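You operate a simulated robot arm through the tools that you are given. There is no shell and no other tool. Be economical: measure what you need, move in short steps, check, and stop when the job is done.

Carry out the task below with a simulated two-armed robot. There is one attempt and no reset: what you move stays moved.

## Task
Set up the bench: lamp on, teal box on top, vice open.
Fine: move the coiled belt to the wall top by the bench; carry the box with both hands; flag lever to waits.
Where things are to end (x, y in the base frame): coiled belt within 60 mm of [940, -2310]; box within 90 mm of [1130, -900].
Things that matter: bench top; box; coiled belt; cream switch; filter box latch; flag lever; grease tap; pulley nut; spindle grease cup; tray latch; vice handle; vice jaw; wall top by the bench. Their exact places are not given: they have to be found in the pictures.

The check looks at the end state, three seconds after you hand in, the way a careful person would. Anything else that was tipped, shoved, dropped, spilled or broken makes it a failure.

## Robot
Two 7-joint arms with two-finger parallel grippers on one trunk, on a base that drives. Base frame: it is fixed to the floor where the robot stands at the start and does not move with it; the origin is under the middle of the robot, x ahead of it, y to its left, z up. Lengths are in mm, angles in degrees, forces in N, time in s.
The left shoulder is at the start at [50, 177, 1029], the right one opposite. With the tool pointing down near the work surface each hand reaches from about 100 to 380 mm from the robot's upright axis, wherever it stands, measured 20 degrees to its own side. Places, roughly: bench top [1100, -900, 900]; box [1500, -1250, 1500]; box (16x12x5 cm) [700, -2400, 700]; coiled belt [1250, -1000, 1000]; cream switch [600, 0, 700]; filter box latch [1100, -1400, 900]; flag lever [800, -700, 700]; grease tap [700, 100, 900]; pulley nut [1000, -500, 1000]; spindle grease cup [1100, -600, 900]; tray latch [900, -2500, 800]; vice handle [1100, -1600, 900]; vice jaw [1200, -1600, 900]; wall top by the bench [800, -2400, 700]. Payload 3.43 kg a hand.
The tool frame of a hand sits at the grasp point between the pads (the TCP): z along the fingers, y along the line on which they close. The tips reach 34 mm beyond it. Largest opening 128 mm; finger width 24, thickness 12; the body of the gripper, 48 by 130 mm, starts 96 mm behind the TCP.
Orientation is told as [roll, pitch, yaw] about the base's x, y, z axes, in that order, counted from this pose: with the fingers straight down and closing along the base's y, the tool's x points along the base's -x, its y along +y and its z along -z.

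## Interface
- The arms move only by the tool step_arm. It takes "left_rows", "right_rows" or both (then of equal length, played together; a hand with none holds still); each is a list of rows, each an object of numbers (a shift or turn left out is 0, a gripper value left out holds the last): "tx", "ty", "tz": the shift along the tool's x, y, z in units of 20 mm (1.0 is 20 mm); "wx", "wy", "wz": the turn, a rotation vector about the tool's x, y, z in units of 8 degrees (1.0 is 8 degrees); "jaw": the opening, from 0 (shut) to 1 (fully open). In form: [{"tx": .., "ty": .., "tz": .., "wx": .., "wy": .., "wz": .., "jaw": ..}, ...]. A call has 1 to 8 rows; each row shifts and turns the commanded pose from where the row before left it, along the tool's axes as they then stand. A call with a number of a shift or a turn outside -1 to 1 is refused whole. Each row takes 0.2 s and may step no farther than 50 mm and 8.6 degrees from the row before; otherwise, or with a gripper value out of range, the whole call is refused. A pose out of reach is approached as far as the arm can. The call stops where the force on the tool passes 60 N (or 10 N more than at its start, if that is more) or the arm is blocked; 0.2 s more then pass. Each finger travels about 108 mm/s and halts on what it meets, pressing with about 22 N; the grip force reading is that of the motor and also rises with nothing between the fingers. The clock runs only during rows and for 0.2 s after the last one: add rows that do not move to give the fingers time. The reply holds the time, the measured pose of the TCP, the force on the tool along the base axes, the opening and the grip force, in the units named above and with some noise, with the torque about the TCP (base axes, N m) and any sound that the robot's microphone picked up.
- Cameras (640 x 400 px; columns grow to the right, rows downward): "scene" is now at [147.3, -41.3, 1186]; the picture's right is [-0.47, -0.88, 0.00], its down [-0.56, 0.30, -0.77] and it looks along [0.68, -0.37, -0.63] (base axes); focal length 288 px, centre (320, 200). "left" rides on the left gripper at [76, 11, -160] in its tool frame; the picture's right is [-0.15, 0.99, 0.00], its down [-0.88, -0.13, -0.46] and it looks along [-0.45, -0.07, 0.89] (tool axes); focal length 234 px, centre (320, 200). "right" rides on the right gripper at [76, -11, -160] in its tool frame; the picture's right is [0.15, 0.99, 0.00], its down [-0.88, 0.13, -0.46] and it looks along [-0.45, 0.07, 0.89] (tool axes); focal length 234 px, centre (320, 200).
- camera(camera): a new picture of that camera. No time passes.
- raise_lower(by): slides the trunk up (or, below 0, down) by that many mm; the arms and the scene camera ride with it, the base frame stays. It gives what a move gives, with no picture.
- steer(legs): drives the robot by 1 to 6 legs, each [ahead, turn to the left] in mm and degrees, along the robot's own axes; the way and the turn of a leg run together, so that a leg with both is an arc; at most 1500 mm and 180 degrees a leg. The arms and the cameras ride along, it lands a little off, and it stops where it bumps. It gives what a move gives.
- pan_tilt(pan, tilt): turns the head with the scene camera to pan (to the left, within 80 degrees either way) and tilt (down, from -29 to 69), counted from straight ahead of the robot. It gives what a move gives.
- pixel_to_xyz(camera, pixels): there is no depth. For up to 12 entries [column, row, z] of the newest picture of that camera ("zoom" is the newest enlarged one), the place [x, y] in the base frame at which the ray of that pixel passes the height z, good to about 2 mm. No time passes.
- enlarge(camera, box): a new picture of the part [left, top, right, bottom] of that camera's present view, enlarged. No time passes.
- hand_in(): hands the job in; it is judged then, once.

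Go step by step. Measure first, check grasps and placings, and put right what went wrong. The budget is 80 turns and 62 pictures, counting those below and the enlarged ones. Unless the task says otherwise, let go and move clear before handing in, and close with one line.

The tools are called after "Emit:" by a JSON object that holds its "op" and its "data". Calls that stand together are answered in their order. step_arm: Moves the arms, as the interface text tells. Its arguments: {"type":"object","properties":{"left_rows":{"type":"array"},"right_rows":{"type":"array"}},"required":[]} The other tools are called the same way: raise_lower (by) slides the trunk up or down; steer (legs) drives the base; pan_tilt (pan, tilt) turns the head that bears the scene camera; camera (camera) takes a picture; pixel_to_xyz (camera, pixels) gives the place at which the rays of pixels pass given heights; enlarge (camera, box) takes an enlarged picture of a part of a camera's view; hand_in () hands the job in.

At the start:

```text
clock: 0.0
left_tcp_pos: [489.5, -44.3, 974.0]
left_orientation: [-0.1, 0.0, 0.0]
left_ft_force: [0.3, 1.3, 0.5]
left_torque: [0.01, 0.01, 0.01]
left_gripper_width: 128.2
left_grip_force: 0.1
right_tcp_pos: [359.0, -409.2, 881.4]
right_orientation: [0.0, -0.1, 0.0]
right_ft_force: [0.2, -0.3, 0.2]
right_torque: [-0.03, 0.02, -0.03]
right_gripper_width: 127.7
right_grip_force: 0.0
trunk travel left (down, up): [-200.0, 201.0]
robot x, y, heading: [-0.5, -1.9, -0.1]
head pan, tilt: [-28.3, 39.4]
```

scene: 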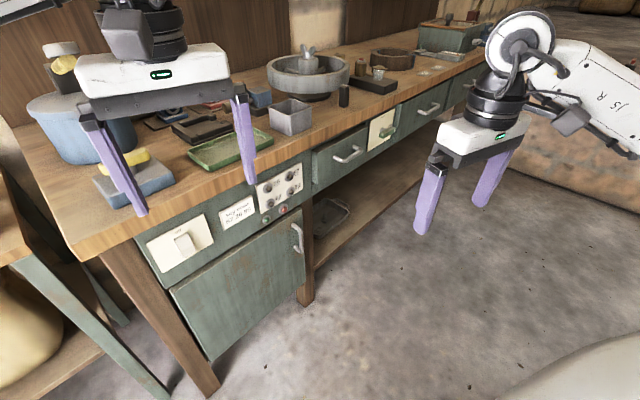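
right: 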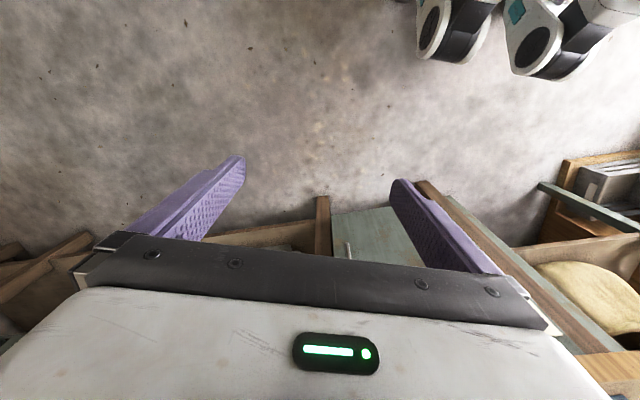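
left: 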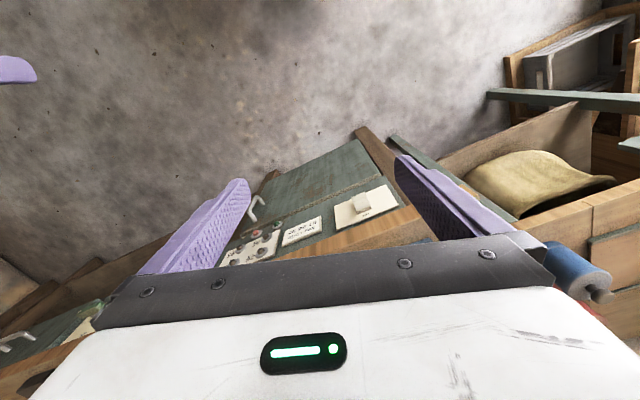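

The scene shows the bench front with a cream switch near (183,243), a label at (238,212), and a second cream plate with a lever near (382,128). I'll enlarge both areas and look around.

Emit:
{"op": "enlarge", "data": {"camera": "scene", "box": [130, 150, 330, 290]}}

Emit:
{"op": "enlarge", "data": {"camera": "scene", "box": [260, 10, 500, 160]}}

```text
2.86 times, centred on (230, 220) of scene
```

zoom: 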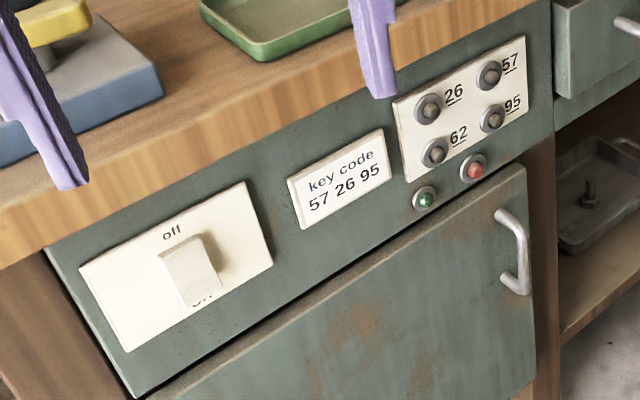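

```text
2.67 times, centred on (380, 85) of scene
```

zoom: 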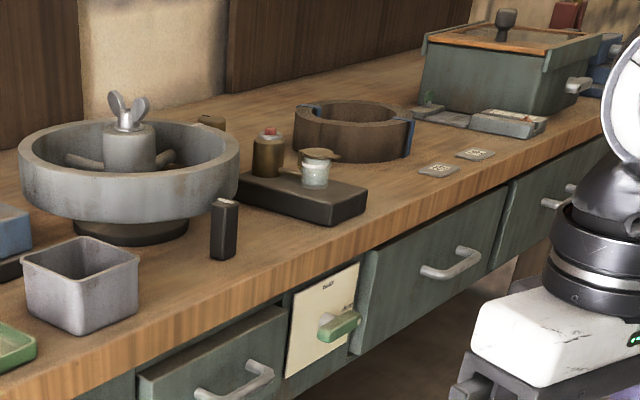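

The label reads "key code 57 26 95" with four buttons 26/57/62/95; the ring at (390,60) may be the belt. I'll look around for the lamp, boxes, vice and wall.

Emit:
{"op": "pan_tilt", "data": {"pan": -40, "tilt": 0}}

Emit:
{"op": "camera", "data": {"camera": "scene"}}

Emit:
{"op": "pan_tilt", "data": {"pan": -75, "tilt": 15}}

Emit:
{"op": "camera", "data": {"camera": "scene"}}

Emit:
{"op": "pan_tilt", "data": {"pan": 10, "tilt": 20}}

Emit:
{"op": "camera", "data": {"camera": "scene"}}

```text
clock: 1.1
left_tcp_pos: [489.0, -44.0, 974.7]
left_orientation: [0.1, -0.1, -0.1]
left_ft_force: [0.4, 0.1, 0.4]
left_torque: [0.01, 0.04, -0.01]
left_gripper_width: 127.9
left_grip_force: 0.0
right_tcp_pos: [359.2, -409.0, 882.2]
right_orientation: [-0.1, 0.0, 0.0]
right_ft_force: [-0.6, 0.3, -0.5]
right_torque: [0.0, -0.02, 0.01]
right_gripper_width: 128.1
right_grip_force: 0.0
trunk travel left (down, up): [-200.0, 201.0]
robot x, y, heading: [0.2, 1.0, 0.4]
head pan, tilt: [-40.0, 0.0]
```

```text
56 pictures are left
```

scene: 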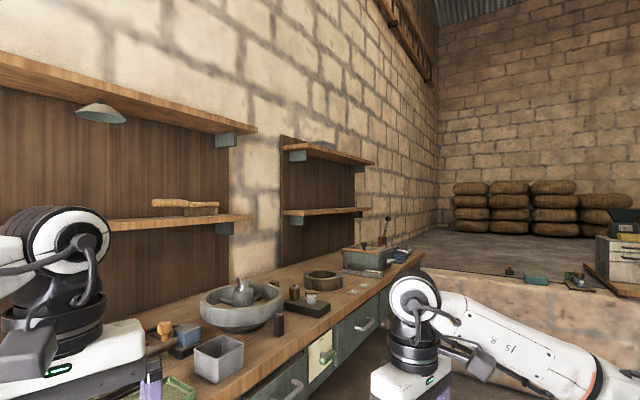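

```text
clock: 2.1
left_tcp_pos: [488.7, -44.0, 974.8]
left_orientation: [0.0, 0.0, -0.1]
left_ft_force: [0.4, -0.2, -0.3]
left_torque: [-0.02, -0.05, 0.01]
left_gripper_width: 128.1
left_grip_force: 0.0
right_tcp_pos: [358.2, -409.4, 882.2]
right_orientation: [0.0, 0.0, 0.1]
right_ft_force: [0.0, 0.2, 0.1]
right_torque: [0.0, 0.0, 0.0]
right_gripper_width: 128.0
right_grip_force: 0.1
trunk travel left (down, up): [-200.0, 201.0]
robot x, y, heading: [1.0, 2.3, -0.2]
head pan, tilt: [-75.0, 15.0]
```

```text
55 pictures are left
```

scene: 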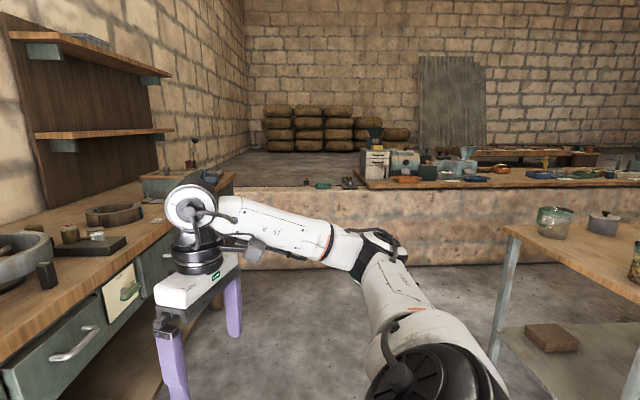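

```text
clock: 3.7
left_tcp_pos: [489.0, -44.1, 975.4]
left_orientation: [0.1, 0.1, 0.0]
left_ft_force: [0.6, -0.4, 0.0]
left_torque: [-0.02, 0.01, 0.03]
left_gripper_width: 127.9
left_grip_force: 0.1
right_tcp_pos: [360.2, -407.2, 881.8]
right_orientation: [0.0, 0.0, 0.0]
right_ft_force: [-0.3, -0.3, -0.4]
right_torque: [-0.01, 0.01, 0.04]
right_gripper_width: 128.0
right_grip_force: 0.0
trunk travel left (down, up): [-200.0, 201.0]
robot x, y, heading: [1.9, -3.1, 0.3]
head pan, tilt: [10.0, 20.0]
```

```text
54 pictures are left
```

scene: 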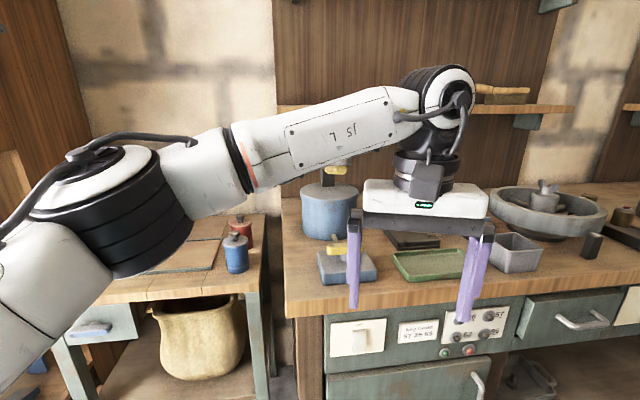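

The lamp hangs at the upper shelf, and the low wall at the far end carries the teal box. I'll triangulate the switch and panel using the left camera and scene.

Emit:
{"op": "enlarge", "data": {"camera": "scene", "box": [310, 290, 530, 400]}}

Emit:
{"op": "pixel_to_xyz", "data": {"camera": "scene", "pixels": [[333, 330, 700], [333, 330, 800], [383, 318, 700], [383, 318, 800], [290, 316, 800], [290, 316, 900], [612, 290, 800], [612, 290, 900], [443, 352, 700], [443, 352, 800]]}}

Emit:
{"op": "pixel_to_xyz", "data": {"camera": "left", "pixels": [[334, 207, 700], [334, 207, 800], [391, 184, 700], [391, 184, 800], [399, 209, 700], [399, 209, 800], [258, 231, 700], [258, 231, 800]]}}

```text
2.91 times, centred on (420, 345) of scene
```

zoom: 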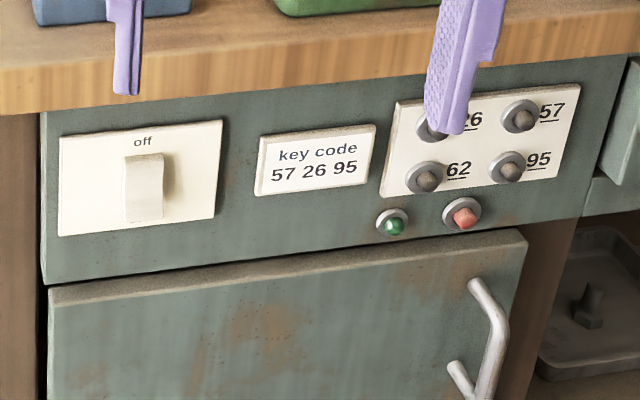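

```text
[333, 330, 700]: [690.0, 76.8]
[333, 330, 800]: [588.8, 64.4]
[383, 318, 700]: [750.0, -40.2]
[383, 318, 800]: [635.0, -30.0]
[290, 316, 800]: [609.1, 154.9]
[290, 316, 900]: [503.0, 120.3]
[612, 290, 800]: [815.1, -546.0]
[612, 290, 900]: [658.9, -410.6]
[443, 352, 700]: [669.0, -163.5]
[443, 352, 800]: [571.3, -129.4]
```

```text
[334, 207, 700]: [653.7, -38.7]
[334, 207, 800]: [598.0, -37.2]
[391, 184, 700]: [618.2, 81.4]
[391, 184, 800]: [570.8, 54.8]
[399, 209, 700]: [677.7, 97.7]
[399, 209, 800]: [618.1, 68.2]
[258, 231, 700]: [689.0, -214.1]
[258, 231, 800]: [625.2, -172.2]
```

Bench front runs roughly along (0.28,-0.96), so I should face about heading 16°. I'll drive to centre the robot between the switch and keypad.

Emit:
{"op": "steer", "data": {"legs": [[0, -74], [230, 0], [0, 90]]}}

Emit:
{"op": "pan_tilt", "data": {"pan": 0, "tilt": 35}}

Emit:
{"op": "camera", "data": {"camera": "scene"}}

```text
clock: 12.4
left_tcp_pos: [544.6, -148.0, 975.4]
left_orientation: [0.1, 0.0, 14.1]
left_ft_force: [0.6, -0.8, -0.1]
left_torque: [-0.01, 0.02, 0.01]
left_gripper_width: 128.0
left_grip_force: 0.1
right_tcp_pos: [505.2, -533.5, 881.1]
right_orientation: [0.0, 0.1, 14.0]
right_ft_force: [-0.9, 0.0, 0.2]
right_torque: [-0.02, 0.0, -0.03]
right_gripper_width: 128.0
right_grip_force: 0.1
trunk travel left (down, up): [-200.0, 201.0]
robot x, y, heading: [55.2, -224.9, 13.8]
head pan, tilt: [10.0, 20.0]
```

```text
clock: 13.2
left_tcp_pos: [544.8, -148.6, 974.6]
left_orientation: [0.1, 0.0, 14.0]
left_ft_force: [0.2, 0.0, -0.1]
left_torque: [-0.02, 0.03, -0.01]
left_gripper_width: 128.1
left_grip_force: 0.1
right_tcp_pos: [505.3, -534.0, 881.5]
right_orientation: [0.0, 0.0, 14.0]
right_ft_force: [-1.0, -0.2, 0.4]
right_torque: [-0.02, 0.01, -0.02]
right_gripper_width: 128.0
right_grip_force: 0.1
trunk travel left (down, up): [-200.0, 201.0]
robot x, y, heading: [62.0, -218.9, 14.2]
head pan, tilt: [0.0, 35.0]
```

```text
52 pictures are left
```

scene: 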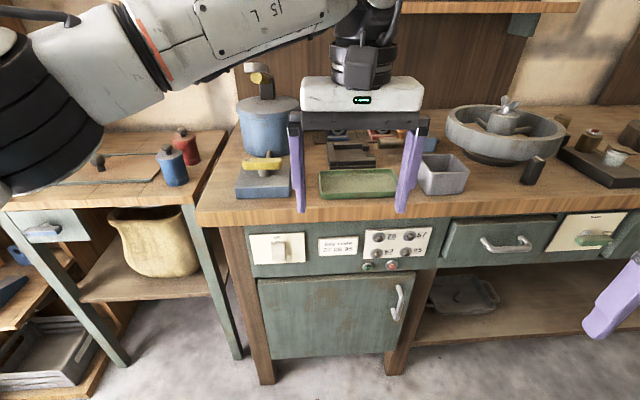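

Now I'll measure this picture's points, then lower the trunk for a vertical-baseline triangulation.

Emit:
{"op": "pixel_to_xyz", "data": {"camera": "scene", "pixels": [[200, 226, 850], [440, 216, 850], [250, 234, 750], [250, 234, 650], [305, 234, 750], [364, 231, 750], [424, 252, 650], [424, 252, 750], [413, 236, 750], [413, 236, 650]]}}

Emit:
{"op": "raise_lower", "data": {"by": -180}}

Emit:
{"op": "pan_tilt", "data": {"pan": 0, "tilt": 25}}

Emit:
{"op": "camera", "data": {"camera": "scene"}}

Emit:
{"op": "enlarge", "data": {"camera": "scene", "box": [230, 180, 450, 320]}}

```text
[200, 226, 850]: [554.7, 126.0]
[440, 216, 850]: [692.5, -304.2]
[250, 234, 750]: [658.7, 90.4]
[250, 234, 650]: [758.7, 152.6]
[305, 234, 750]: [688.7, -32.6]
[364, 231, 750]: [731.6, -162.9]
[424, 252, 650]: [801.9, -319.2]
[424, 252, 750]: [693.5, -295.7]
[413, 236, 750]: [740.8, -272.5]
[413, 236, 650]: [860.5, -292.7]
```

```text
clock: 15.2
left_tcp_pos: [543.8, -148.0, 795.9]
left_orientation: [0.0, 0.1, 14.0]
left_ft_force: [-0.1, -0.4, -0.8]
left_torque: [-0.01, -0.02, 0.04]
left_gripper_width: 127.7
left_grip_force: 0.0
right_tcp_pos: [506.3, -533.6, 701.5]
right_orientation: [0.0, 0.1, 14.0]
right_ft_force: [0.5, 0.3, 0.3]
right_torque: [0.02, -0.03, 0.01]
right_gripper_width: 128.2
right_grip_force: 0.0
trunk travel left (down, up): [-20.0, 381.0]
robot x, y, heading: [59.5, -222.6, 13.8]
head pan, tilt: [0.0, 35.0]
```

```text
clock: 15.9
left_tcp_pos: [544.4, -146.2, 795.0]
left_orientation: [0.0, 0.0, 14.0]
left_ft_force: [0.5, 0.0, 0.8]
left_torque: [-0.02, 0.0, 0.03]
left_gripper_width: 127.7
left_grip_force: 0.0
right_tcp_pos: [505.4, -534.1, 701.6]
right_orientation: [-0.1, 0.0, 14.0]
right_ft_force: [-0.4, 0.1, 0.3]
right_torque: [-0.01, 0.01, 0.0]
right_gripper_width: 128.1
right_grip_force: 0.1
trunk travel left (down, up): [-20.0, 381.0]
robot x, y, heading: [57.1, -223.0, 13.7]
head pan, tilt: [0.0, 25.0]
```

```text
51 pictures are left
```

scene: 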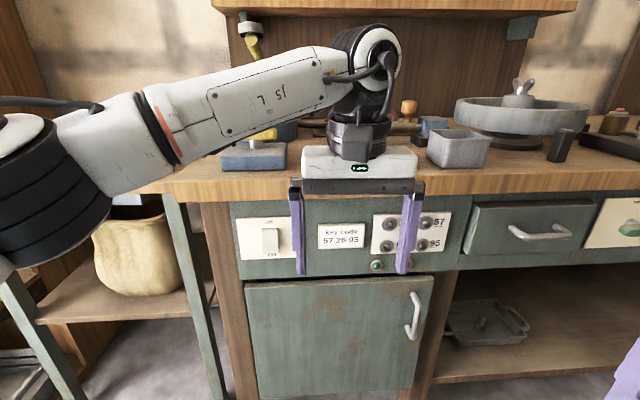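

```text
2.86 times, centred on (340, 250) of scene
```

zoom: 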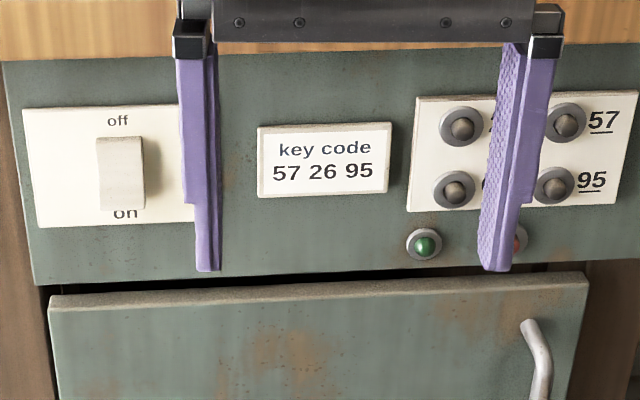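

I'll triangulate with these pixels at several heights.

Emit:
{"op": "pixel_to_xyz", "data": {"camera": "zoom", "pixels": [[22, 108, 750], [22, 108, 700], [461, 126, 750], [567, 124, 750], [454, 188, 720], [553, 184, 720], [637, 91, 750], [637, 91, 700], [122, 170, 750], [122, 170, 700]]}}

Emit:
{"op": "pixel_to_xyz", "data": {"camera": "scene", "pixels": [[175, 203, 800], [175, 203, 850], [470, 193, 800], [470, 193, 850], [620, 188, 800], [620, 188, 850]]}}

```text
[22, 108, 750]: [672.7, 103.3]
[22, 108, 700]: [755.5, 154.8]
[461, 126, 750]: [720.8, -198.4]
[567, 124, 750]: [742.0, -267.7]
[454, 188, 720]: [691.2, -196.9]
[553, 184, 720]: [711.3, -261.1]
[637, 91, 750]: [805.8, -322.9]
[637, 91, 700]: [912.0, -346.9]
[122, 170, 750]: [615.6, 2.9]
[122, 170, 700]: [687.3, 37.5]
```

```text
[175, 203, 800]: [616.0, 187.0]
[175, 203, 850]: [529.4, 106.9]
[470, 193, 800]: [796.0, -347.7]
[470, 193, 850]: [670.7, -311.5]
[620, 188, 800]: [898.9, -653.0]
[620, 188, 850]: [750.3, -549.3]
```

Panel plane is at n≈631 (heading ≈18.3°), with buttons at about z 751 and 704 and the switch at about (645,17,730). I'll square up and point the right hand forward with its fingers shut.

Emit:
{"op": "steer", "data": {"legs": [[0, 4.5]]}}

Emit:
{"op": "step_arm", "data": {"right_rows": [{"wy": -1, "tx": -0.7, "jaw": 0}, {"wy": -1, "tx": -0.693, "tz": 0.097}, {"wy": -1, "tx": -0.673, "tz": 0.193}, {"wy": -1, "tx": -0.64, "tz": 0.285}, {"wy": -1, "tx": -0.594, "tz": 0.371}, {"wy": -1, "tx": -0.536, "tz": 0.45}, {"wy": -1, "tx": -0.468, "tz": 0.52}, {"wy": -1, "tx": -0.391, "tz": 0.58}]}}

Emit:
{"op": "step_arm", "data": {"right_rows": [{"wy": -1, "ty": 0.7}, {"wy": -1, "ty": 0.7}, {"wy": -1, "ty": 0.7}, {"wy": -0.25, "ty": 0.7}, {"ty": 1}, {"ty": 1}]}}

```text
clock: 16.8
left_tcp_pos: [538.1, -110.2, 794.7]
left_orientation: [-0.1, 0.0, 18.4]
left_ft_force: [-0.3, -0.3, 0.6]
left_torque: [0.03, 0.01, 0.0]
left_gripper_width: 127.9
left_grip_force: 0.1
right_tcp_pos: [529.0, -498.8, 702.2]
right_orientation: [0.0, 0.0, 18.4]
right_ft_force: [0.2, 0.4, -0.4]
right_torque: [-0.03, 0.01, 0.0]
right_gripper_width: 128.0
right_grip_force: 0.1
trunk travel left (down, up): [-20.0, 381.0]
robot x, y, heading: [59.9, -227.9, 18.5]
head pan, tilt: [0.0, 25.0]
```

```text
clock: 18.6
left_tcp_pos: [536.8, -111.4, 795.4]
left_orientation: [0.1, 0.0, 18.4]
left_ft_force: [-0.2, -0.1, 0.4]
left_torque: [0.03, -0.02, 0.04]
left_gripper_width: 128.2
left_grip_force: 0.0
right_tcp_pos: [634.9, -461.7, 700.8]
right_orientation: [0.3, -63.8, 18.2]
right_ft_force: [-1.1, 0.1, -0.2]
right_torque: [0.0, 0.02, 0.0]
right_gripper_width: 0.1
right_grip_force: 22.1
trunk travel left (down, up): [-20.0, 381.0]
robot x, y, heading: [58.8, -222.5, 18.6]
head pan, tilt: [0.0, 25.0]
```

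```text
clock: 20.0
left_tcp_pos: [537.3, -111.1, 794.6]
left_orientation: [0.0, 0.0, 18.4]
left_ft_force: [0.3, -0.5, -0.1]
left_torque: [-0.01, 0.01, 0.01]
left_gripper_width: 128.2
left_grip_force: 0.0
right_tcp_pos: [608.9, -451.4, 713.1]
right_orientation: [-5.8, -76.6, 21.9]
right_ft_force: [-0.5, -1.0, 0.4]
right_torque: [0.0, 0.0, 0.01]
right_gripper_width: 0.0
right_grip_force: 22.5
right hand out of reach, approached as far as the arm can: row 1, 2, 3, 4, 6
trunk travel left (down, up): [-20.0, 381.0]
robot x, y, heading: [54.1, -225.0, 18.5]
head pan, tilt: [0.0, 25.0]
```

The full -90° pitch was out of reach; about -64° works well enough for pressing. I'll turn back to about -60° and see how the commanded pose tracks.

Emit:
{"op": "step_arm", "data": {"right_rows": [{"wy": 1}, {"wy": 1}, {}]}}

```text
clock: 20.8
left_tcp_pos: [536.7, -110.7, 794.3]
left_orientation: [0.0, 0.1, 18.4]
left_ft_force: [-0.8, -0.3, 0.5]
left_torque: [0.02, 0.01, -0.02]
left_gripper_width: 128.0
left_grip_force: 0.1
right_tcp_pos: [608.6, -450.9, 712.8]
right_orientation: [-2.7, -60.5, 18.5]
right_ft_force: [0.1, 0.6, 0.1]
right_torque: [0.03, 0.02, -0.01]
right_gripper_width: 0.0
right_grip_force: 21.5
trunk travel left (down, up): [-20.0, 381.0]
robot x, y, heading: [56.1, -225.3, 18.7]
head pan, tilt: [0.0, 25.0]
```

I'll bring the tip in front of button 57, moving sideways and up first, then forward.

Emit:
{"op": "step_arm", "data": {"right_rows": [{"tx": -0.342, "ty": 0.957, "tz": -0.193}, {"tx": -0.342, "ty": 0.957, "tz": -0.193}, {"tx": -0.342, "ty": 0.957, "tz": -0.193}, {"tx": -0.342, "ty": 0.957, "tz": -0.193}, {"tx": -0.342, "ty": 0.957, "tz": -0.193}, {"tx": -0.342, "ty": 0.957, "tz": -0.193}, {"tx": -0.342, "ty": 0.957, "tz": -0.193}]}}

Emit:
{"op": "step_arm", "data": {"right_rows": [{"tx": -0.394, "tz": 0.696}, {"tx": -0.394, "tz": 0.696}, {"tx": -0.394, "tz": 0.696}, {"tx": -0.394, "tz": 0.696}, {"tx": -0.394, "tz": 0.696}]}}

Emit:
{"op": "enlarge", "data": {"camera": "scene", "box": [230, 180, 450, 320]}}

```text
clock: 22.4
left_tcp_pos: [536.1, -111.6, 793.9]
left_orientation: [0.0, 0.0, 18.4]
left_ft_force: [-0.8, -0.2, -0.3]
left_torque: [0.02, -0.02, -0.01]
left_gripper_width: 127.9
left_grip_force: 0.1
right_tcp_pos: [599.2, -324.2, 765.3]
right_orientation: [-2.7, -60.4, 18.5]
right_ft_force: [0.4, 0.0, -0.5]
right_torque: [0.01, 0.01, -0.04]
right_gripper_width: 0.0
right_grip_force: 21.7
right hand out of reach, approached as far as the arm can: row 2, 3, 4, 5
trunk travel left (down, up): [-20.0, 381.0]
robot x, y, heading: [60.4, -225.6, 18.2]
head pan, tilt: [0.0, 25.0]
```

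```text
clock: 23.6
left_tcp_pos: [537.1, -110.3, 794.4]
left_orientation: [0.0, -0.1, 18.4]
left_ft_force: [-0.4, 0.1, 0.0]
left_torque: [0.01, 0.0, 0.0]
left_gripper_width: 127.8
left_grip_force: 0.0
right_tcp_pos: [673.6, -303.2, 765.3]
right_orientation: [-2.7, -60.7, 18.4]
right_ft_force: [0.6, -0.5, 0.2]
right_torque: [0.04, 0.01, 0.0]
right_gripper_width: 0.0
right_grip_force: 22.1
trunk travel left (down, up): [-20.0, 381.0]
robot x, y, heading: [62.5, -219.0, 18.2]
head pan, tilt: [0.0, 25.0]
```

```text
2.86 times, centred on (340, 250) of scene
```

zoom: 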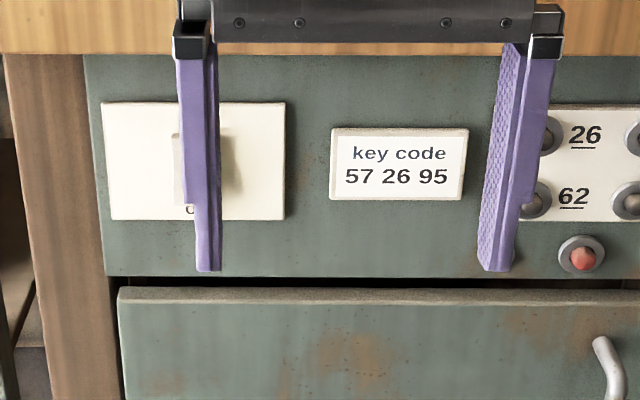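

The panel shifted in view; I'll look at where the tip sits relative to button 57.

Emit:
{"op": "enlarge", "data": {"camera": "scene", "box": [380, 190, 520, 280]}}

```text
4.44 times, centred on (450, 235) of scene
```

zoom: 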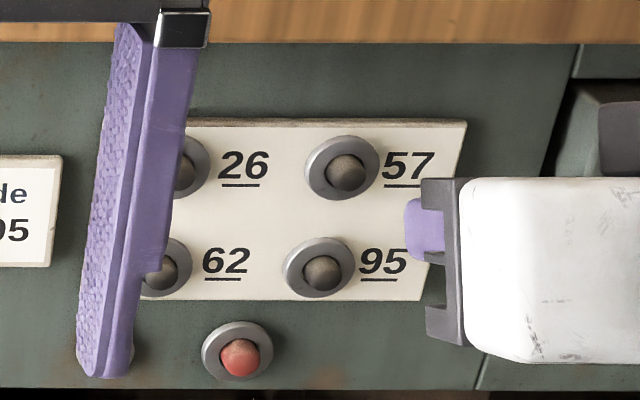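

Emit:
{"op": "pixel_to_xyz", "data": {"camera": "zoom", "pixels": [[345, 172, 750], [345, 172, 740], [321, 272, 705], [321, 272, 695], [408, 228, 750], [408, 228, 740], [183, 172, 750], [183, 172, 740]]}}

```text
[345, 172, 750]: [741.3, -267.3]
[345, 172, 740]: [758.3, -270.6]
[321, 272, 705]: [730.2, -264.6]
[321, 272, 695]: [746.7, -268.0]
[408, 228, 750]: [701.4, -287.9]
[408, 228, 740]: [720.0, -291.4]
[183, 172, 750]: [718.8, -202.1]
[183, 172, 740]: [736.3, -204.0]
```

Tip is at about (702,-288,750), so I need roughly 9 mm left and then straight forward onto knob 57 at (740,-267,751).

Emit:
{"op": "step_arm", "data": {"right_rows": [{"ty": 0.45}, {"tx": -0.246, "tz": 0.435}, {"tx": -0.246, "tz": 0.435}, {"tx": -0.246, "tz": 0.435}, {"tx": -0.123, "tz": 0.218}, {}]}}

Emit:
{"op": "step_arm", "data": {"right_rows": [{"tx": -0.074, "tz": 0.131}, {"tx": -0.074, "tz": 0.131}, {"tx": -0.074, "tz": 0.131}, {}]}}

```text
clock: 25.1
left_tcp_pos: [534.0, -111.6, 795.8]
left_orientation: [0.0, -0.1, 18.5]
left_ft_force: [0.4, -0.4, 0.0]
left_torque: [-0.01, -0.03, -0.01]
left_gripper_width: 127.8
left_grip_force: 0.1
right_tcp_pos: [698.0, -284.9, 763.3]
right_orientation: [-2.7, -60.2, 18.5]
right_ft_force: [-21.1, -8.9, 7.8]
right_torque: [0.04, -0.07, 0.04]
right_gripper_width: 0.1
right_grip_force: 22.3
trunk travel left (down, up): [-20.0, 381.0]
robot x, y, heading: [59.3, -223.4, 18.4]
head pan, tilt: [0.0, 25.0]
heard: click
stopped in row 6 (right hand): the force on the tool passed its limit at 61 N (the readings are from after the stop); the commanded pose is now the measured one
```

```text
clock: 25.6
left_tcp_pos: [532.4, -113.5, 796.5]
left_orientation: [-0.1, -0.2, 18.2]
left_ft_force: [-0.4, 0.5, 0.6]
left_torque: [0.01, 0.01, 0.03]
left_gripper_width: 128.1
left_grip_force: 0.1
right_tcp_pos: [698.1, -284.5, 763.4]
right_orientation: [-2.8, -60.1, 18.6]
right_ft_force: [-23.6, -10.1, 9.8]
right_torque: [0.07, -0.15, 0.03]
right_gripper_width: 0.0
right_grip_force: 22.4
trunk travel left (down, up): [-20.0, 381.0]
robot x, y, heading: [58.4, -225.6, 18.0]
head pan, tilt: [0.0, 25.0]
stopped in row 2 (right hand): the force on the tool passed its limit at 64 N (the readings are from after the stop); the commanded pose is now the measured one
```

Click heard on 57. Now I back off, go 69 mm left to 26 and press.

Emit:
{"op": "step_arm", "data": {"right_rows": [{"tx": 0.37, "tz": -0.653}, {"tx": 0.37, "tz": -0.653}, {"ty": 0.863}, {"ty": 0.863}, {"ty": 0.863}, {"ty": 0.863}, {}]}}

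Emit:
{"op": "step_arm", "data": {"right_rows": [{"tx": -0.246, "tz": 0.435}, {"tx": -0.246, "tz": 0.435}, {"tx": -0.1, "tz": 0.174}, {"tx": -0.1, "tz": 0.174}, {"tx": -0.1, "tz": 0.174}, {"tx": -0.1, "tz": 0.174}, {}]}}

```text
clock: 27.2
left_tcp_pos: [536.7, -109.9, 794.6]
left_orientation: [0.1, 0.0, 18.4]
left_ft_force: [-2.4, 10.7, -0.1]
left_torque: [-0.44, -0.11, -0.04]
left_gripper_width: 121.5
left_grip_force: 0.1
right_tcp_pos: [653.0, -226.8, 759.1]
right_orientation: [-2.8, -59.6, 18.4]
right_ft_force: [2.3, -10.9, 0.3]
right_torque: [0.92, 0.24, 1.07]
right_gripper_width: 0.1
right_grip_force: 22.1
trunk travel left (down, up): [-20.0, 381.0]
robot x, y, heading: [59.3, -223.8, 18.0]
head pan, tilt: [0.0, 25.0]
```

```text
clock: 28.4
left_tcp_pos: [533.5, -109.6, 797.0]
left_orientation: [0.3, -0.1, 18.4]
left_ft_force: [-9.8, 10.2, 2.3]
left_torque: [-0.69, -0.51, -0.55]
left_gripper_width: 120.8
left_grip_force: 0.0
right_tcp_pos: [675.9, -219.8, 759.4]
right_orientation: [-3.0, -59.4, 18.7]
right_ft_force: [-12.7, -13.1, 5.7]
right_torque: [0.86, 0.39, 1.27]
right_gripper_width: 0.0
right_grip_force: 22.5
trunk travel left (down, up): [-20.0, 381.0]
robot x, y, heading: [57.4, -226.0, 18.3]
head pan, tilt: [0.0, 25.0]
heard: click
stopped in row 6 (right hand): the force on the tool passed its limit at 66 N (the readings are from after the stop); the commanded pose is now the measured one
```

Click for 26 (slight rub with the left finger). Back off, then right 65 mm and down 40 mm to 95.

Emit:
{"op": "step_arm", "data": {"right_rows": [{"tx": 0.37, "tz": -0.653}, {"tx": 0.37, "tz": -0.653}, {"ty": -0.81, "tx": 0.435, "tz": 0.246}, {"ty": -0.81, "tx": 0.435, "tz": 0.246}, {"ty": -0.81, "tx": 0.435, "tz": 0.246}, {"ty": -0.81, "tx": 0.435, "tz": 0.246}, {}]}}

Emit:
{"op": "step_arm", "data": {"left_rows": [{"tz": -1}, {"tz": -1}, {"tx": 1, "tz": -1}, {"tx": 1, "tz": -1}, {"tx": 1}, {"tx": 1}]}}

Emit:
{"op": "enlarge", "data": {"camera": "scene", "box": [320, 180, 520, 310]}}

```text
clock: 30.0
left_tcp_pos: [535.4, -111.7, 795.8]
left_orientation: [0.2, -0.1, 18.4]
left_ft_force: [-0.8, -0.1, -0.6]
left_torque: [0.0, 0.01, 0.01]
left_gripper_width: 128.1
left_grip_force: 0.1
right_tcp_pos: [668.8, -289.0, 718.4]
right_orientation: [-2.9, -59.2, 18.8]
right_ft_force: [0.2, 0.6, 0.3]
right_torque: [-0.01, 0.01, 0.01]
right_gripper_width: 0.0
right_grip_force: 21.8
trunk travel left (down, up): [-20.0, 381.0]
robot x, y, heading: [55.4, -223.9, 18.3]
head pan, tilt: [0.0, 25.0]
```

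```text
clock: 31.4
left_tcp_pos: [458.1, -139.2, 874.3]
left_orientation: [0.2, -0.1, 18.5]
left_ft_force: [0.1, 0.0, 0.4]
left_torque: [0.01, 0.03, -0.02]
left_gripper_width: 128.1
left_grip_force: 0.1
right_tcp_pos: [668.2, -290.8, 719.6]
right_orientation: [-2.9, -59.3, 18.8]
right_ft_force: [0.5, 0.0, 0.3]
right_torque: [0.01, 0.04, 0.02]
right_gripper_width: 0.2
right_grip_force: 22.6
trunk travel left (down, up): [-20.0, 381.0]
robot x, y, heading: [55.4, -221.5, 18.1]
head pan, tilt: [0.0, 25.0]
```

```text
3.08 times, centred on (420, 245) of scene
```

zoom: 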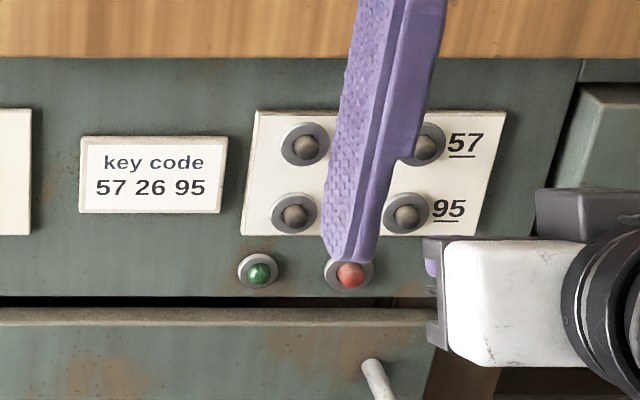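

Emit:
{"op": "step_arm", "data": {"right_rows": [{"tx": -0.246, "tz": 0.435}, {"tx": -0.246, "tz": 0.435}, {"tx": -0.1, "tz": 0.174}, {"tx": -0.1, "tz": 0.174}, {"tx": -0.1, "tz": 0.174}, {"tx": -0.1, "tz": 0.174}, {"tx": -0.1, "tz": 0.174}]}}

Emit:
{"op": "step_arm", "data": {"right_rows": [{"tx": 0.37, "tz": -0.653}, {"tx": 0.37, "tz": -0.653}, {"tx": 0.37, "tz": -0.653}, {"tx": 0.37, "tz": -0.653}]}}

Emit:
{"op": "enlarge", "data": {"camera": "scene", "box": [240, 180, 480, 330]}}

```text
clock: 33.0
left_tcp_pos: [456.1, -139.6, 874.6]
left_orientation: [0.2, -0.2, 18.2]
left_ft_force: [0.3, 0.6, -0.1]
left_torque: [0.01, 0.03, 0.03]
left_gripper_width: 127.8
left_grip_force: 0.0
right_tcp_pos: [697.3, -280.8, 718.1]
right_orientation: [-3.0, -58.7, 18.9]
right_ft_force: [-19.4, -8.9, 8.2]
right_torque: [0.02, -0.08, 0.04]
right_gripper_width: 0.0
right_grip_force: 21.2
trunk travel left (down, up): [-20.0, 381.0]
robot x, y, heading: [53.7, -224.0, 18.0]
head pan, tilt: [0.0, 25.0]
heard: click
stopped in row 7 (right hand): the force on the tool passed its limit at 68 N (the readings are from after the stop); the commanded pose is now the measured one
```

```text
clock: 34.0
left_tcp_pos: [457.6, -138.4, 874.3]
left_orientation: [0.2, -0.1, 18.3]
left_ft_force: [0.1, 0.2, -0.3]
left_torque: [0.0, -0.02, 0.04]
left_gripper_width: 127.9
left_grip_force: 0.0
right_tcp_pos: [640.3, -298.9, 716.9]
right_orientation: [-3.0, -58.6, 18.8]
right_ft_force: [-0.5, 1.0, -0.4]
right_torque: [0.01, 0.02, -0.01]
right_gripper_width: 0.0
right_grip_force: 22.3
trunk travel left (down, up): [-20.0, 381.0]
robot x, y, heading: [58.9, -223.6, 17.7]
head pan, tilt: [0.0, 25.0]
```

```text
2.67 times, centred on (360, 255) of scene
```

zoom: 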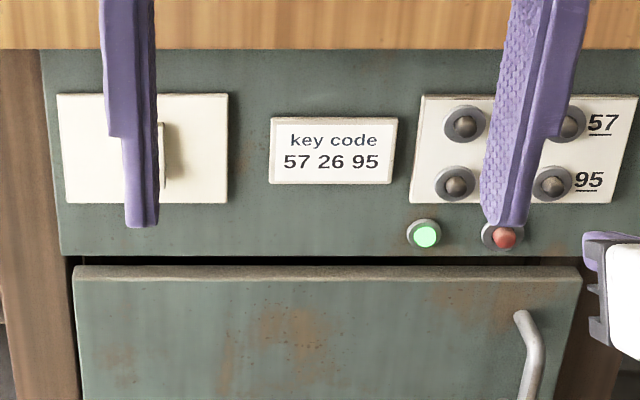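

Green LED is lit. Next I'll shut and pitch the left hand toward the switch, then look.

Emit:
{"op": "step_arm", "data": {"left_rows": [{"wy": -0.94, "tx": -0.4, "ty": 0.5, "jaw": 0}, {"wy": -0.94, "tx": -0.4, "tz": 0.1, "ty": 0.5}, {"wy": -0.94, "tx": -0.4, "tz": 0.15, "ty": 0.5}, {"wy": -0.94, "tx": -0.3, "tz": 0.25, "ty": 0.5}, {"wy": -0.94, "tx": -0.1, "tz": 0.6, "ty": 0.5}, {"wy": -0.94, "tx": 0.3, "tz": 0.9, "ty": 0.5}, {"wy": -0.94, "tx": 0.6, "tz": 0.9, "ty": 0.5}, {"wy": -0.94, "tx": 0.8, "tz": 0.7, "ty": 0.5}]}}

Emit:
{"op": "enlarge", "data": {"camera": "scene", "box": [220, 170, 380, 290]}}

```text
clock: 35.8
left_tcp_pos: [478.9, -46.2, 799.6]
left_orientation: [0.2, -60.3, 18.2]
left_ft_force: [0.1, 0.3, 0.2]
left_torque: [0.01, 0.02, 0.0]
left_gripper_width: 0.0
left_grip_force: 22.6
right_tcp_pos: [640.7, -297.8, 717.0]
right_orientation: [-3.0, -58.5, 18.9]
right_ft_force: [0.6, -0.2, 0.6]
right_torque: [0.01, 0.0, -0.02]
right_gripper_width: 0.0
right_grip_force: 22.3
trunk travel left (down, up): [-20.0, 381.0]
robot x, y, heading: [56.8, -222.8, 18.1]
head pan, tilt: [0.0, 25.0]
```

```text
3.33 times, centred on (300, 230) of scene
```

zoom: 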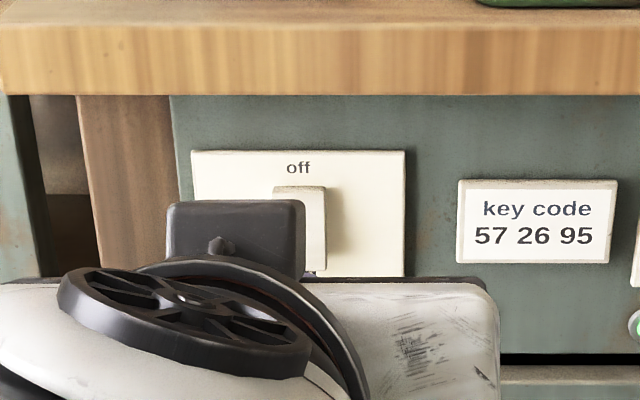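

Emit:
{"op": "pixel_to_xyz", "data": {"camera": "zoom", "pixels": [[298, 187, 750], [298, 187, 730], [298, 270, 710], [298, 270, 690], [298, 150, 770], [298, 275, 700]]}}

```text
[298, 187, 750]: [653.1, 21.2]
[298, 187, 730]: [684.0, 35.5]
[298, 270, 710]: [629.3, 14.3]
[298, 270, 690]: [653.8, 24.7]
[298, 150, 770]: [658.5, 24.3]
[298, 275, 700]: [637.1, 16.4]
```

I'll bring the left tip to the lower end of the rocker (z≈709) and press it.

Emit:
{"op": "step_arm", "data": {"left_rows": [{"tx": 0.8, "tz": 0.458, "ty": 0.11}, {"tx": 0.8, "tz": 0.458, "ty": 0.11}, {"tx": 0.8, "tz": 0.458, "ty": 0.11}, {"tx": 0.8, "tz": 0.458, "ty": 0.11}]}}

Emit:
{"op": "step_arm", "data": {"left_rows": [{"tx": -0.475, "tz": 0.833}, {"tx": -0.475, "tz": 0.833}, {"tx": -0.475, "tz": 0.833}, {"tx": -0.475, "tz": 0.833}, {"tx": -0.475, "tz": 0.833}, {}]}}

Emit:
{"op": "step_arm", "data": {"left_rows": [{"tx": -0.123, "tz": 0.217}, {"tx": -0.123, "tz": 0.217}, {"tx": -0.123, "tz": 0.217}, {"tx": -0.123, "tz": 0.217}, {"tx": -0.123, "tz": 0.217}, {"tx": -0.123, "tz": 0.217}, {"tx": -0.123, "tz": 0.217}, {"tx": -0.123, "tz": 0.217}]}}

```text
clock: 36.8
left_tcp_pos: [479.3, -37.0, 726.3]
left_orientation: [0.3, -60.3, 18.1]
left_ft_force: [0.6, 0.8, 0.0]
left_torque: [0.0, -0.04, 0.0]
left_gripper_width: 0.1
left_grip_force: 21.8
right_tcp_pos: [640.4, -297.9, 717.3]
right_orientation: [-3.0, -58.6, 18.8]
right_ft_force: [0.7, 0.4, 0.1]
right_torque: [0.01, -0.01, 0.0]
right_gripper_width: 0.0
right_grip_force: 22.1
trunk travel left (down, up): [-20.0, 381.0]
robot x, y, heading: [58.6, -225.1, 18.0]
head pan, tilt: [0.0, 25.0]
```

```text
clock: 38.1
left_tcp_pos: [567.9, -6.7, 725.9]
left_orientation: [0.5, -60.2, 18.1]
left_ft_force: [0.1, 0.4, 0.7]
left_torque: [-0.02, -0.03, 0.06]
left_gripper_width: 0.2
left_grip_force: 22.4
right_tcp_pos: [639.2, -297.9, 717.1]
right_orientation: [-3.0, -58.6, 18.8]
right_ft_force: [-0.2, -0.6, 0.4]
right_torque: [0.0, -0.01, 0.01]
right_gripper_width: 0.0
right_grip_force: 21.6
trunk travel left (down, up): [-20.0, 381.0]
robot x, y, heading: [54.7, -226.3, 17.8]
head pan, tilt: [0.0, 25.0]
```

```text
clock: 40.0
left_tcp_pos: [599.3, 1.9, 724.2]
left_orientation: [0.5, -59.5, 17.5]
left_ft_force: [-18.2, -4.1, 4.9]
left_torque: [-0.07, 0.24, -0.03]
left_gripper_width: 0.0
left_grip_force: 21.9
right_tcp_pos: [638.3, -296.1, 717.8]
right_orientation: [-3.0, -58.7, 18.9]
right_ft_force: [0.5, -0.7, 0.1]
right_torque: [0.0, -0.06, -0.01]
right_gripper_width: 0.1
right_grip_force: 21.8
trunk travel left (down, up): [-20.0, 381.0]
robot x, y, heading: [59.0, -223.8, 17.9]
head pan, tilt: [0.0, 25.0]
heard: click
stopped in row 8 (left hand): the force on the tool passed its limit at 65 N (the readings are from after the stop); the commanded pose is now the measured one
```

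Click heard. I'll retract the left hand and check the switch and the lamp.

Emit:
{"op": "step_arm", "data": {"left_rows": [{"tx": 0.49, "tz": -0.87}, {"tx": 0.49, "tz": -0.87}, {"tx": 0.49, "tz": -0.87}, {"tx": 0.49, "tz": -0.87}, {"tx": 0.49, "tz": -0.87}, {"tx": 0.49, "tz": -0.87}, {"tx": 0.49, "tz": -0.87, "ty": 0.9}, {"tx": 0.49, "tz": -0.87, "ty": 0.9}]}}

Emit:
{"op": "pan_tilt", "data": {"pan": 0, "tilt": 0}}

Emit:
{"op": "camera", "data": {"camera": "scene"}}

```text
clock: 41.8
left_tcp_pos: [438.2, -13.8, 726.8]
left_orientation: [0.6, -59.4, 17.5]
left_ft_force: [0.0, 0.1, -0.3]
left_torque: [0.01, -0.01, 0.0]
left_gripper_width: 0.0
left_grip_force: 21.8
right_tcp_pos: [639.5, -296.7, 717.3]
right_orientation: [-3.0, -58.6, 19.0]
right_ft_force: [0.6, -0.6, -0.2]
right_torque: [-0.02, 0.0, 0.0]
right_gripper_width: 0.3
right_grip_force: 22.4
trunk travel left (down, up): [-20.0, 381.0]
robot x, y, heading: [58.2, -225.6, 18.3]
head pan, tilt: [0.0, 25.0]
```

```text
clock: 42.7
left_tcp_pos: [439.1, -12.4, 726.6]
left_orientation: [0.6, -59.4, 17.7]
left_ft_force: [-0.7, -0.6, 0.5]
left_torque: [0.02, 0.03, -0.02]
left_gripper_width: 0.0
left_grip_force: 21.9
right_tcp_pos: [640.1, -297.3, 717.7]
right_orientation: [-2.9, -58.6, 18.8]
right_ft_force: [0.1, -0.9, -0.2]
right_torque: [0.01, 0.0, 0.03]
right_gripper_width: 0.0
right_grip_force: 22.1
trunk travel left (down, up): [-20.0, 381.0]
robot x, y, heading: [54.8, -223.2, 18.2]
head pan, tilt: [0.0, 0.0]
```

```text
44 pictures are left
```

scene: 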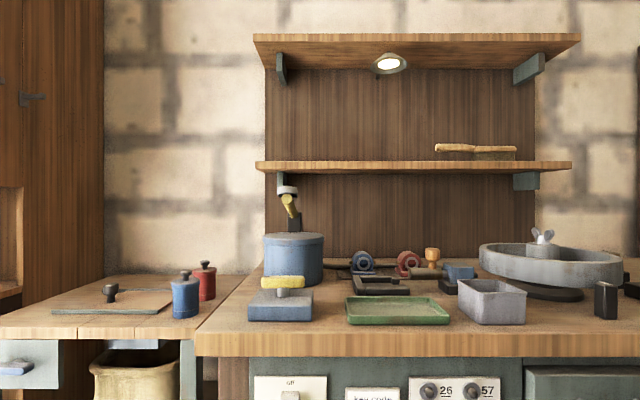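

The lamp glows at (390,63). Next I retract the right hand and drive 580 mm along the bench to the flag lever.

Emit:
{"op": "step_arm", "data": {"right_rows": [{"tx": 0.49, "tz": -0.87}, {"tx": 0.49, "tz": -0.87}, {"tx": 0.49, "tz": -0.87}, {"tx": 0.49, "tz": -0.87}, {"tx": 0.49, "tz": -0.87}]}}

Emit:
{"op": "steer", "data": {"legs": [[0, -90], [580, 0], [0, 90]]}}

Emit:
{"op": "pan_tilt", "data": {"pan": -10, "tilt": 25}}

Emit:
{"op": "camera", "data": {"camera": "scene"}}

```text
clock: 43.9
left_tcp_pos: [438.7, -12.3, 728.0]
left_orientation: [0.7, -59.3, 17.6]
left_ft_force: [1.1, 0.0, 0.1]
left_torque: [0.04, 0.01, 0.03]
left_gripper_width: 0.1
left_grip_force: 21.4
right_tcp_pos: [587.6, -312.2, 719.6]
right_orientation: [-3.0, -58.6, 18.9]
right_ft_force: [1.6, -0.3, 0.2]
right_torque: [-0.01, -0.01, -0.05]
right_gripper_width: 0.0
right_grip_force: 22.0
right hand out of reach, approached as far as the arm can: row 3, 4, 5
trunk travel left (down, up): [-20.0, 381.0]
robot x, y, heading: [56.4, -224.4, 18.2]
head pan, tilt: [0.0, 0.0]
```

```text
clock: 54.8
left_tcp_pos: [612.4, -570.4, 728.0]
left_orientation: [0.7, -59.4, 16.6]
left_ft_force: [-0.2, 0.0, 1.0]
left_torque: [-0.01, 0.01, -0.03]
left_gripper_width: 0.1
left_grip_force: 22.3
right_tcp_pos: [756.5, -873.5, 719.9]
right_orientation: [-3.0, -58.6, 18.0]
right_ft_force: [-0.6, 0.8, -0.4]
right_torque: [0.0, 0.02, -0.02]
right_gripper_width: 0.2
right_grip_force: 22.0
trunk travel left (down, up): [-20.0, 381.0]
robot x, y, heading: [224.1, -775.2, 17.0]
head pan, tilt: [0.0, 0.0]
```

```text
clock: 55.7
left_tcp_pos: [613.4, -571.4, 727.4]
left_orientation: [0.7, -59.4, 16.6]
left_ft_force: [0.5, 0.3, 0.7]
left_torque: [0.0, 0.0, 0.01]
left_gripper_width: 0.0
left_grip_force: 21.6
right_tcp_pos: [756.7, -873.8, 719.2]
right_orientation: [-3.0, -58.7, 18.1]
right_ft_force: [-0.4, 0.5, 0.4]
right_torque: [-0.05, -0.02, 0.02]
right_gripper_width: 0.1
right_grip_force: 22.1
trunk travel left (down, up): [-20.0, 381.0]
robot x, y, heading: [223.0, -777.8, 17.0]
head pan, tilt: [-10.0, 25.0]
```

```text
43 pictures are left
```

scene: 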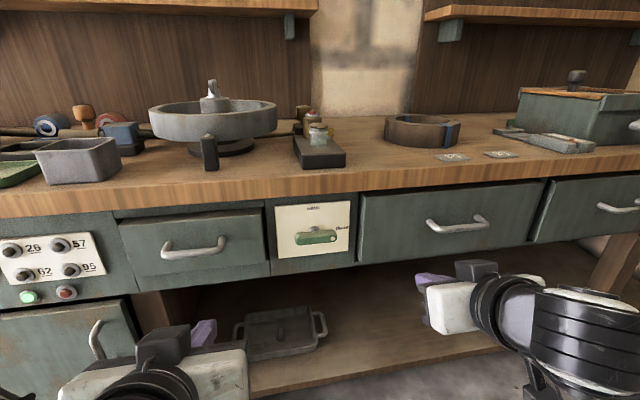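

Emit:
{"op": "enlarge", "data": {"camera": "scene", "box": [255, 180, 375, 270]}}

Emit:
{"op": "pixel_to_xyz", "data": {"camera": "zoom", "pixels": [[100, 130, 750], [100, 130, 770], [510, 110, 750], [330, 300, 720], [330, 300, 740], [390, 300, 720]]}}

Emit:
{"op": "enlarge", "data": {"camera": "scene", "box": [280, 60, 640, 285]}}

```text
4.44 times, centred on (315, 225) of scene
```

zoom: 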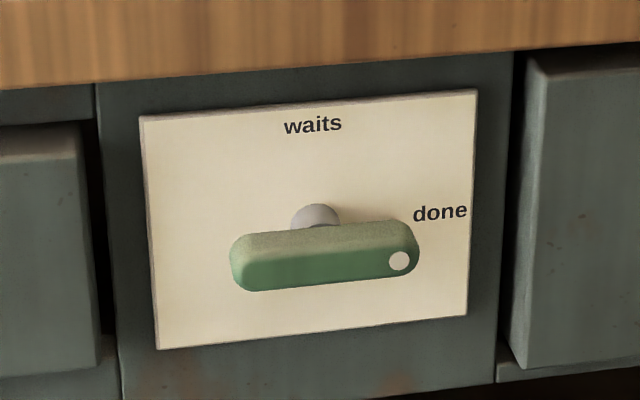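

```text
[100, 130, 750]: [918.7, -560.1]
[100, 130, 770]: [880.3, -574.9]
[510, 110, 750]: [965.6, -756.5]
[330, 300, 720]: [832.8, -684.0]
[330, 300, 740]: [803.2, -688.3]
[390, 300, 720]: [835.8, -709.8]
```

```text
1.78 times, centred on (460, 172) of scene
```

zoom: 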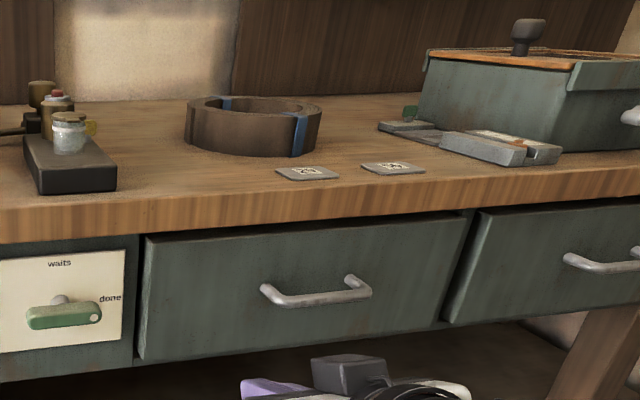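

The lever's dot end points at "done" and must turn a quarter counter-clockwise to "waits". I'll measure the plate and lever points.

Emit:
{"op": "pixel_to_xyz", "data": {"camera": "scene", "pixels": [[274.5, 205.9, 770], [350.3, 200.3, 770], [348.1, 250.7, 680], [278.3, 258.5, 680], [314.5, 228.4, 730], [314.5, 228.4, 720], [332.8, 238.5, 730], [332.8, 238.5, 710], [295.2, 240.3, 730], [295.2, 240.3, 710]]}}

```text
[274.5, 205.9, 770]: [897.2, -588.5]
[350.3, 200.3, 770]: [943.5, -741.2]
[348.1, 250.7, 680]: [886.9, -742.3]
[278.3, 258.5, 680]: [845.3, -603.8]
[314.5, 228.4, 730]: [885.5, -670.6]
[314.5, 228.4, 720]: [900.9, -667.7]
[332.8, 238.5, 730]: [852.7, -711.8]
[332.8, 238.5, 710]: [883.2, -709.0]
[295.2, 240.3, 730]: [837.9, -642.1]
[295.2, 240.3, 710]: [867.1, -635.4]
```

The pivot is at about l=-913, z≈727, with bar front at n≈590. I'll bring the right tip in under the bar's right end.

Emit:
{"op": "step_arm", "data": {"right_rows": [{"tx": 0.104, "ty": 0.9, "tz": 0.064}, {"tx": 0.104, "ty": 0.9, "tz": 0.064}, {"tx": 0.104, "ty": 0.9, "tz": 0.064}, {"tx": 0.104, "ty": 0.9, "tz": 0.064}, {"tx": 0.104, "ty": 0.9, "tz": 0.064}, {"tx": 0.104, "ty": 0.9, "tz": 0.064}, {"tx": 0.104, "ty": 0.9, "tz": 0.064}]}}

Emit:
{"op": "step_arm", "data": {"right_rows": [{"tx": -0.51, "tz": 0.835}, {"tx": -0.51, "tz": 0.835}, {"tx": -0.51, "tz": 0.835}, {"tx": -0.51, "tz": 0.835}, {}]}}

Emit:
{"op": "enlarge", "data": {"camera": "scene", "box": [255, 180, 375, 270]}}

```text
clock: 57.3
left_tcp_pos: [612.8, -571.1, 727.1]
left_orientation: [0.6, -59.3, 16.5]
left_ft_force: [0.4, 0.2, -0.2]
left_torque: [0.0, 0.0, 0.03]
left_gripper_width: 0.1
left_grip_force: 21.9
right_tcp_pos: [722.9, -752.2, 698.1]
right_orientation: [-2.9, -58.6, 17.9]
right_ft_force: [0.0, -0.1, 0.1]
right_torque: [-0.01, -0.01, 0.02]
right_gripper_width: 0.2
right_grip_force: 22.5
trunk travel left (down, up): [-20.0, 381.0]
robot x, y, heading: [223.0, -773.4, 17.0]
head pan, tilt: [-10.0, 25.0]
```

```text
clock: 58.5
left_tcp_pos: [612.7, -569.9, 726.4]
left_orientation: [0.6, -59.4, 16.5]
left_ft_force: [-0.3, -0.2, -0.6]
left_torque: [0.02, 0.0, -0.03]
left_gripper_width: 0.0
left_grip_force: 22.0
right_tcp_pos: [798.2, -730.7, 698.0]
right_orientation: [-3.0, -58.6, 18.0]
right_ft_force: [0.0, 0.6, -0.2]
right_torque: [0.0, 0.01, -0.04]
right_gripper_width: 0.0
right_grip_force: 21.9
trunk travel left (down, up): [-20.0, 381.0]
robot x, y, heading: [222.5, -780.6, 17.0]
head pan, tilt: [-10.0, 25.0]
```

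```text
4.44 times, centred on (315, 225) of scene
```

zoom: 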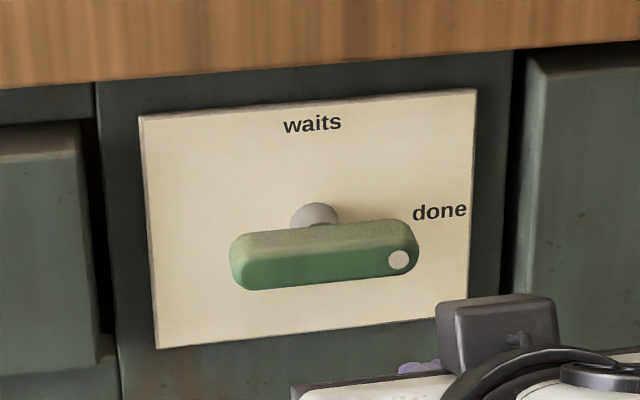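

I'll advance 50 mm under the bar and then sweep up the arc to turn it.

Emit:
{"op": "step_arm", "data": {"right_rows": [{"tx": -0.434, "tz": 0.71}, {"tx": -0.434, "tz": 0.71}, {"tx": -0.434, "tz": 0.71}, {}]}}

Emit:
{"op": "step_arm", "data": {"right_rows": [{"tx": -0.6, "tz": -0.365, "ty": 0.15}, {"tx": -0.36, "tz": -0.22, "ty": -0.15}, {"tx": -0.36, "tz": -0.22, "ty": -0.15}, {"tx": -0.4, "tz": -0.248, "ty": 0.03}, {"tx": -0.4, "tz": -0.248, "ty": 0.03}]}}

Emit:
{"op": "enlarge", "data": {"camera": "scene", "box": [255, 180, 375, 270]}}

```text
clock: 59.5
left_tcp_pos: [611.3, -572.1, 727.2]
left_orientation: [0.7, -59.6, 16.5]
left_ft_force: [-0.2, -0.4, 0.1]
left_torque: [-0.04, -0.01, 0.03]
left_gripper_width: 0.0
left_grip_force: 22.4
right_tcp_pos: [843.8, -718.6, 697.6]
right_orientation: [-3.0, -58.4, 18.0]
right_ft_force: [-36.0, -18.3, 5.2]
right_torque: [0.08, 0.14, -0.17]
right_gripper_width: 0.0
right_grip_force: 22.2
trunk travel left (down, up): [-20.0, 381.0]
robot x, y, heading: [223.9, -773.7, 17.2]
head pan, tilt: [-10.0, 25.0]
```

```text
clock: 60.7
left_tcp_pos: [613.6, -571.2, 726.4]
left_orientation: [0.6, -59.4, 16.5]
left_ft_force: [-0.3, -0.2, 0.6]
left_torque: [-0.02, 0.0, 0.0]
left_gripper_width: 0.1
left_grip_force: 22.2
right_tcp_pos: [843.0, -716.4, 740.9]
right_orientation: [-3.0, -57.4, 18.2]
right_ft_force: [-27.5, -4.9, -20.2]
right_torque: [-0.3, 0.68, 0.17]
right_gripper_width: 0.1
right_grip_force: 21.9
trunk travel left (down, up): [-20.0, 381.0]
robot x, y, heading: [224.3, -775.3, 16.9]
head pan, tilt: [-10.0, 25.0]
```

```text
4.44 times, centred on (315, 225) of scene
```

zoom: 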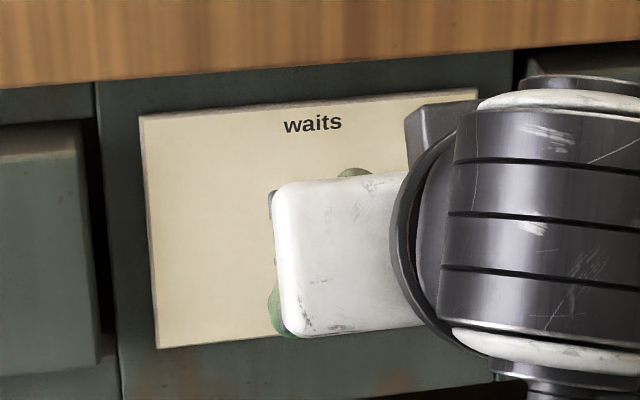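

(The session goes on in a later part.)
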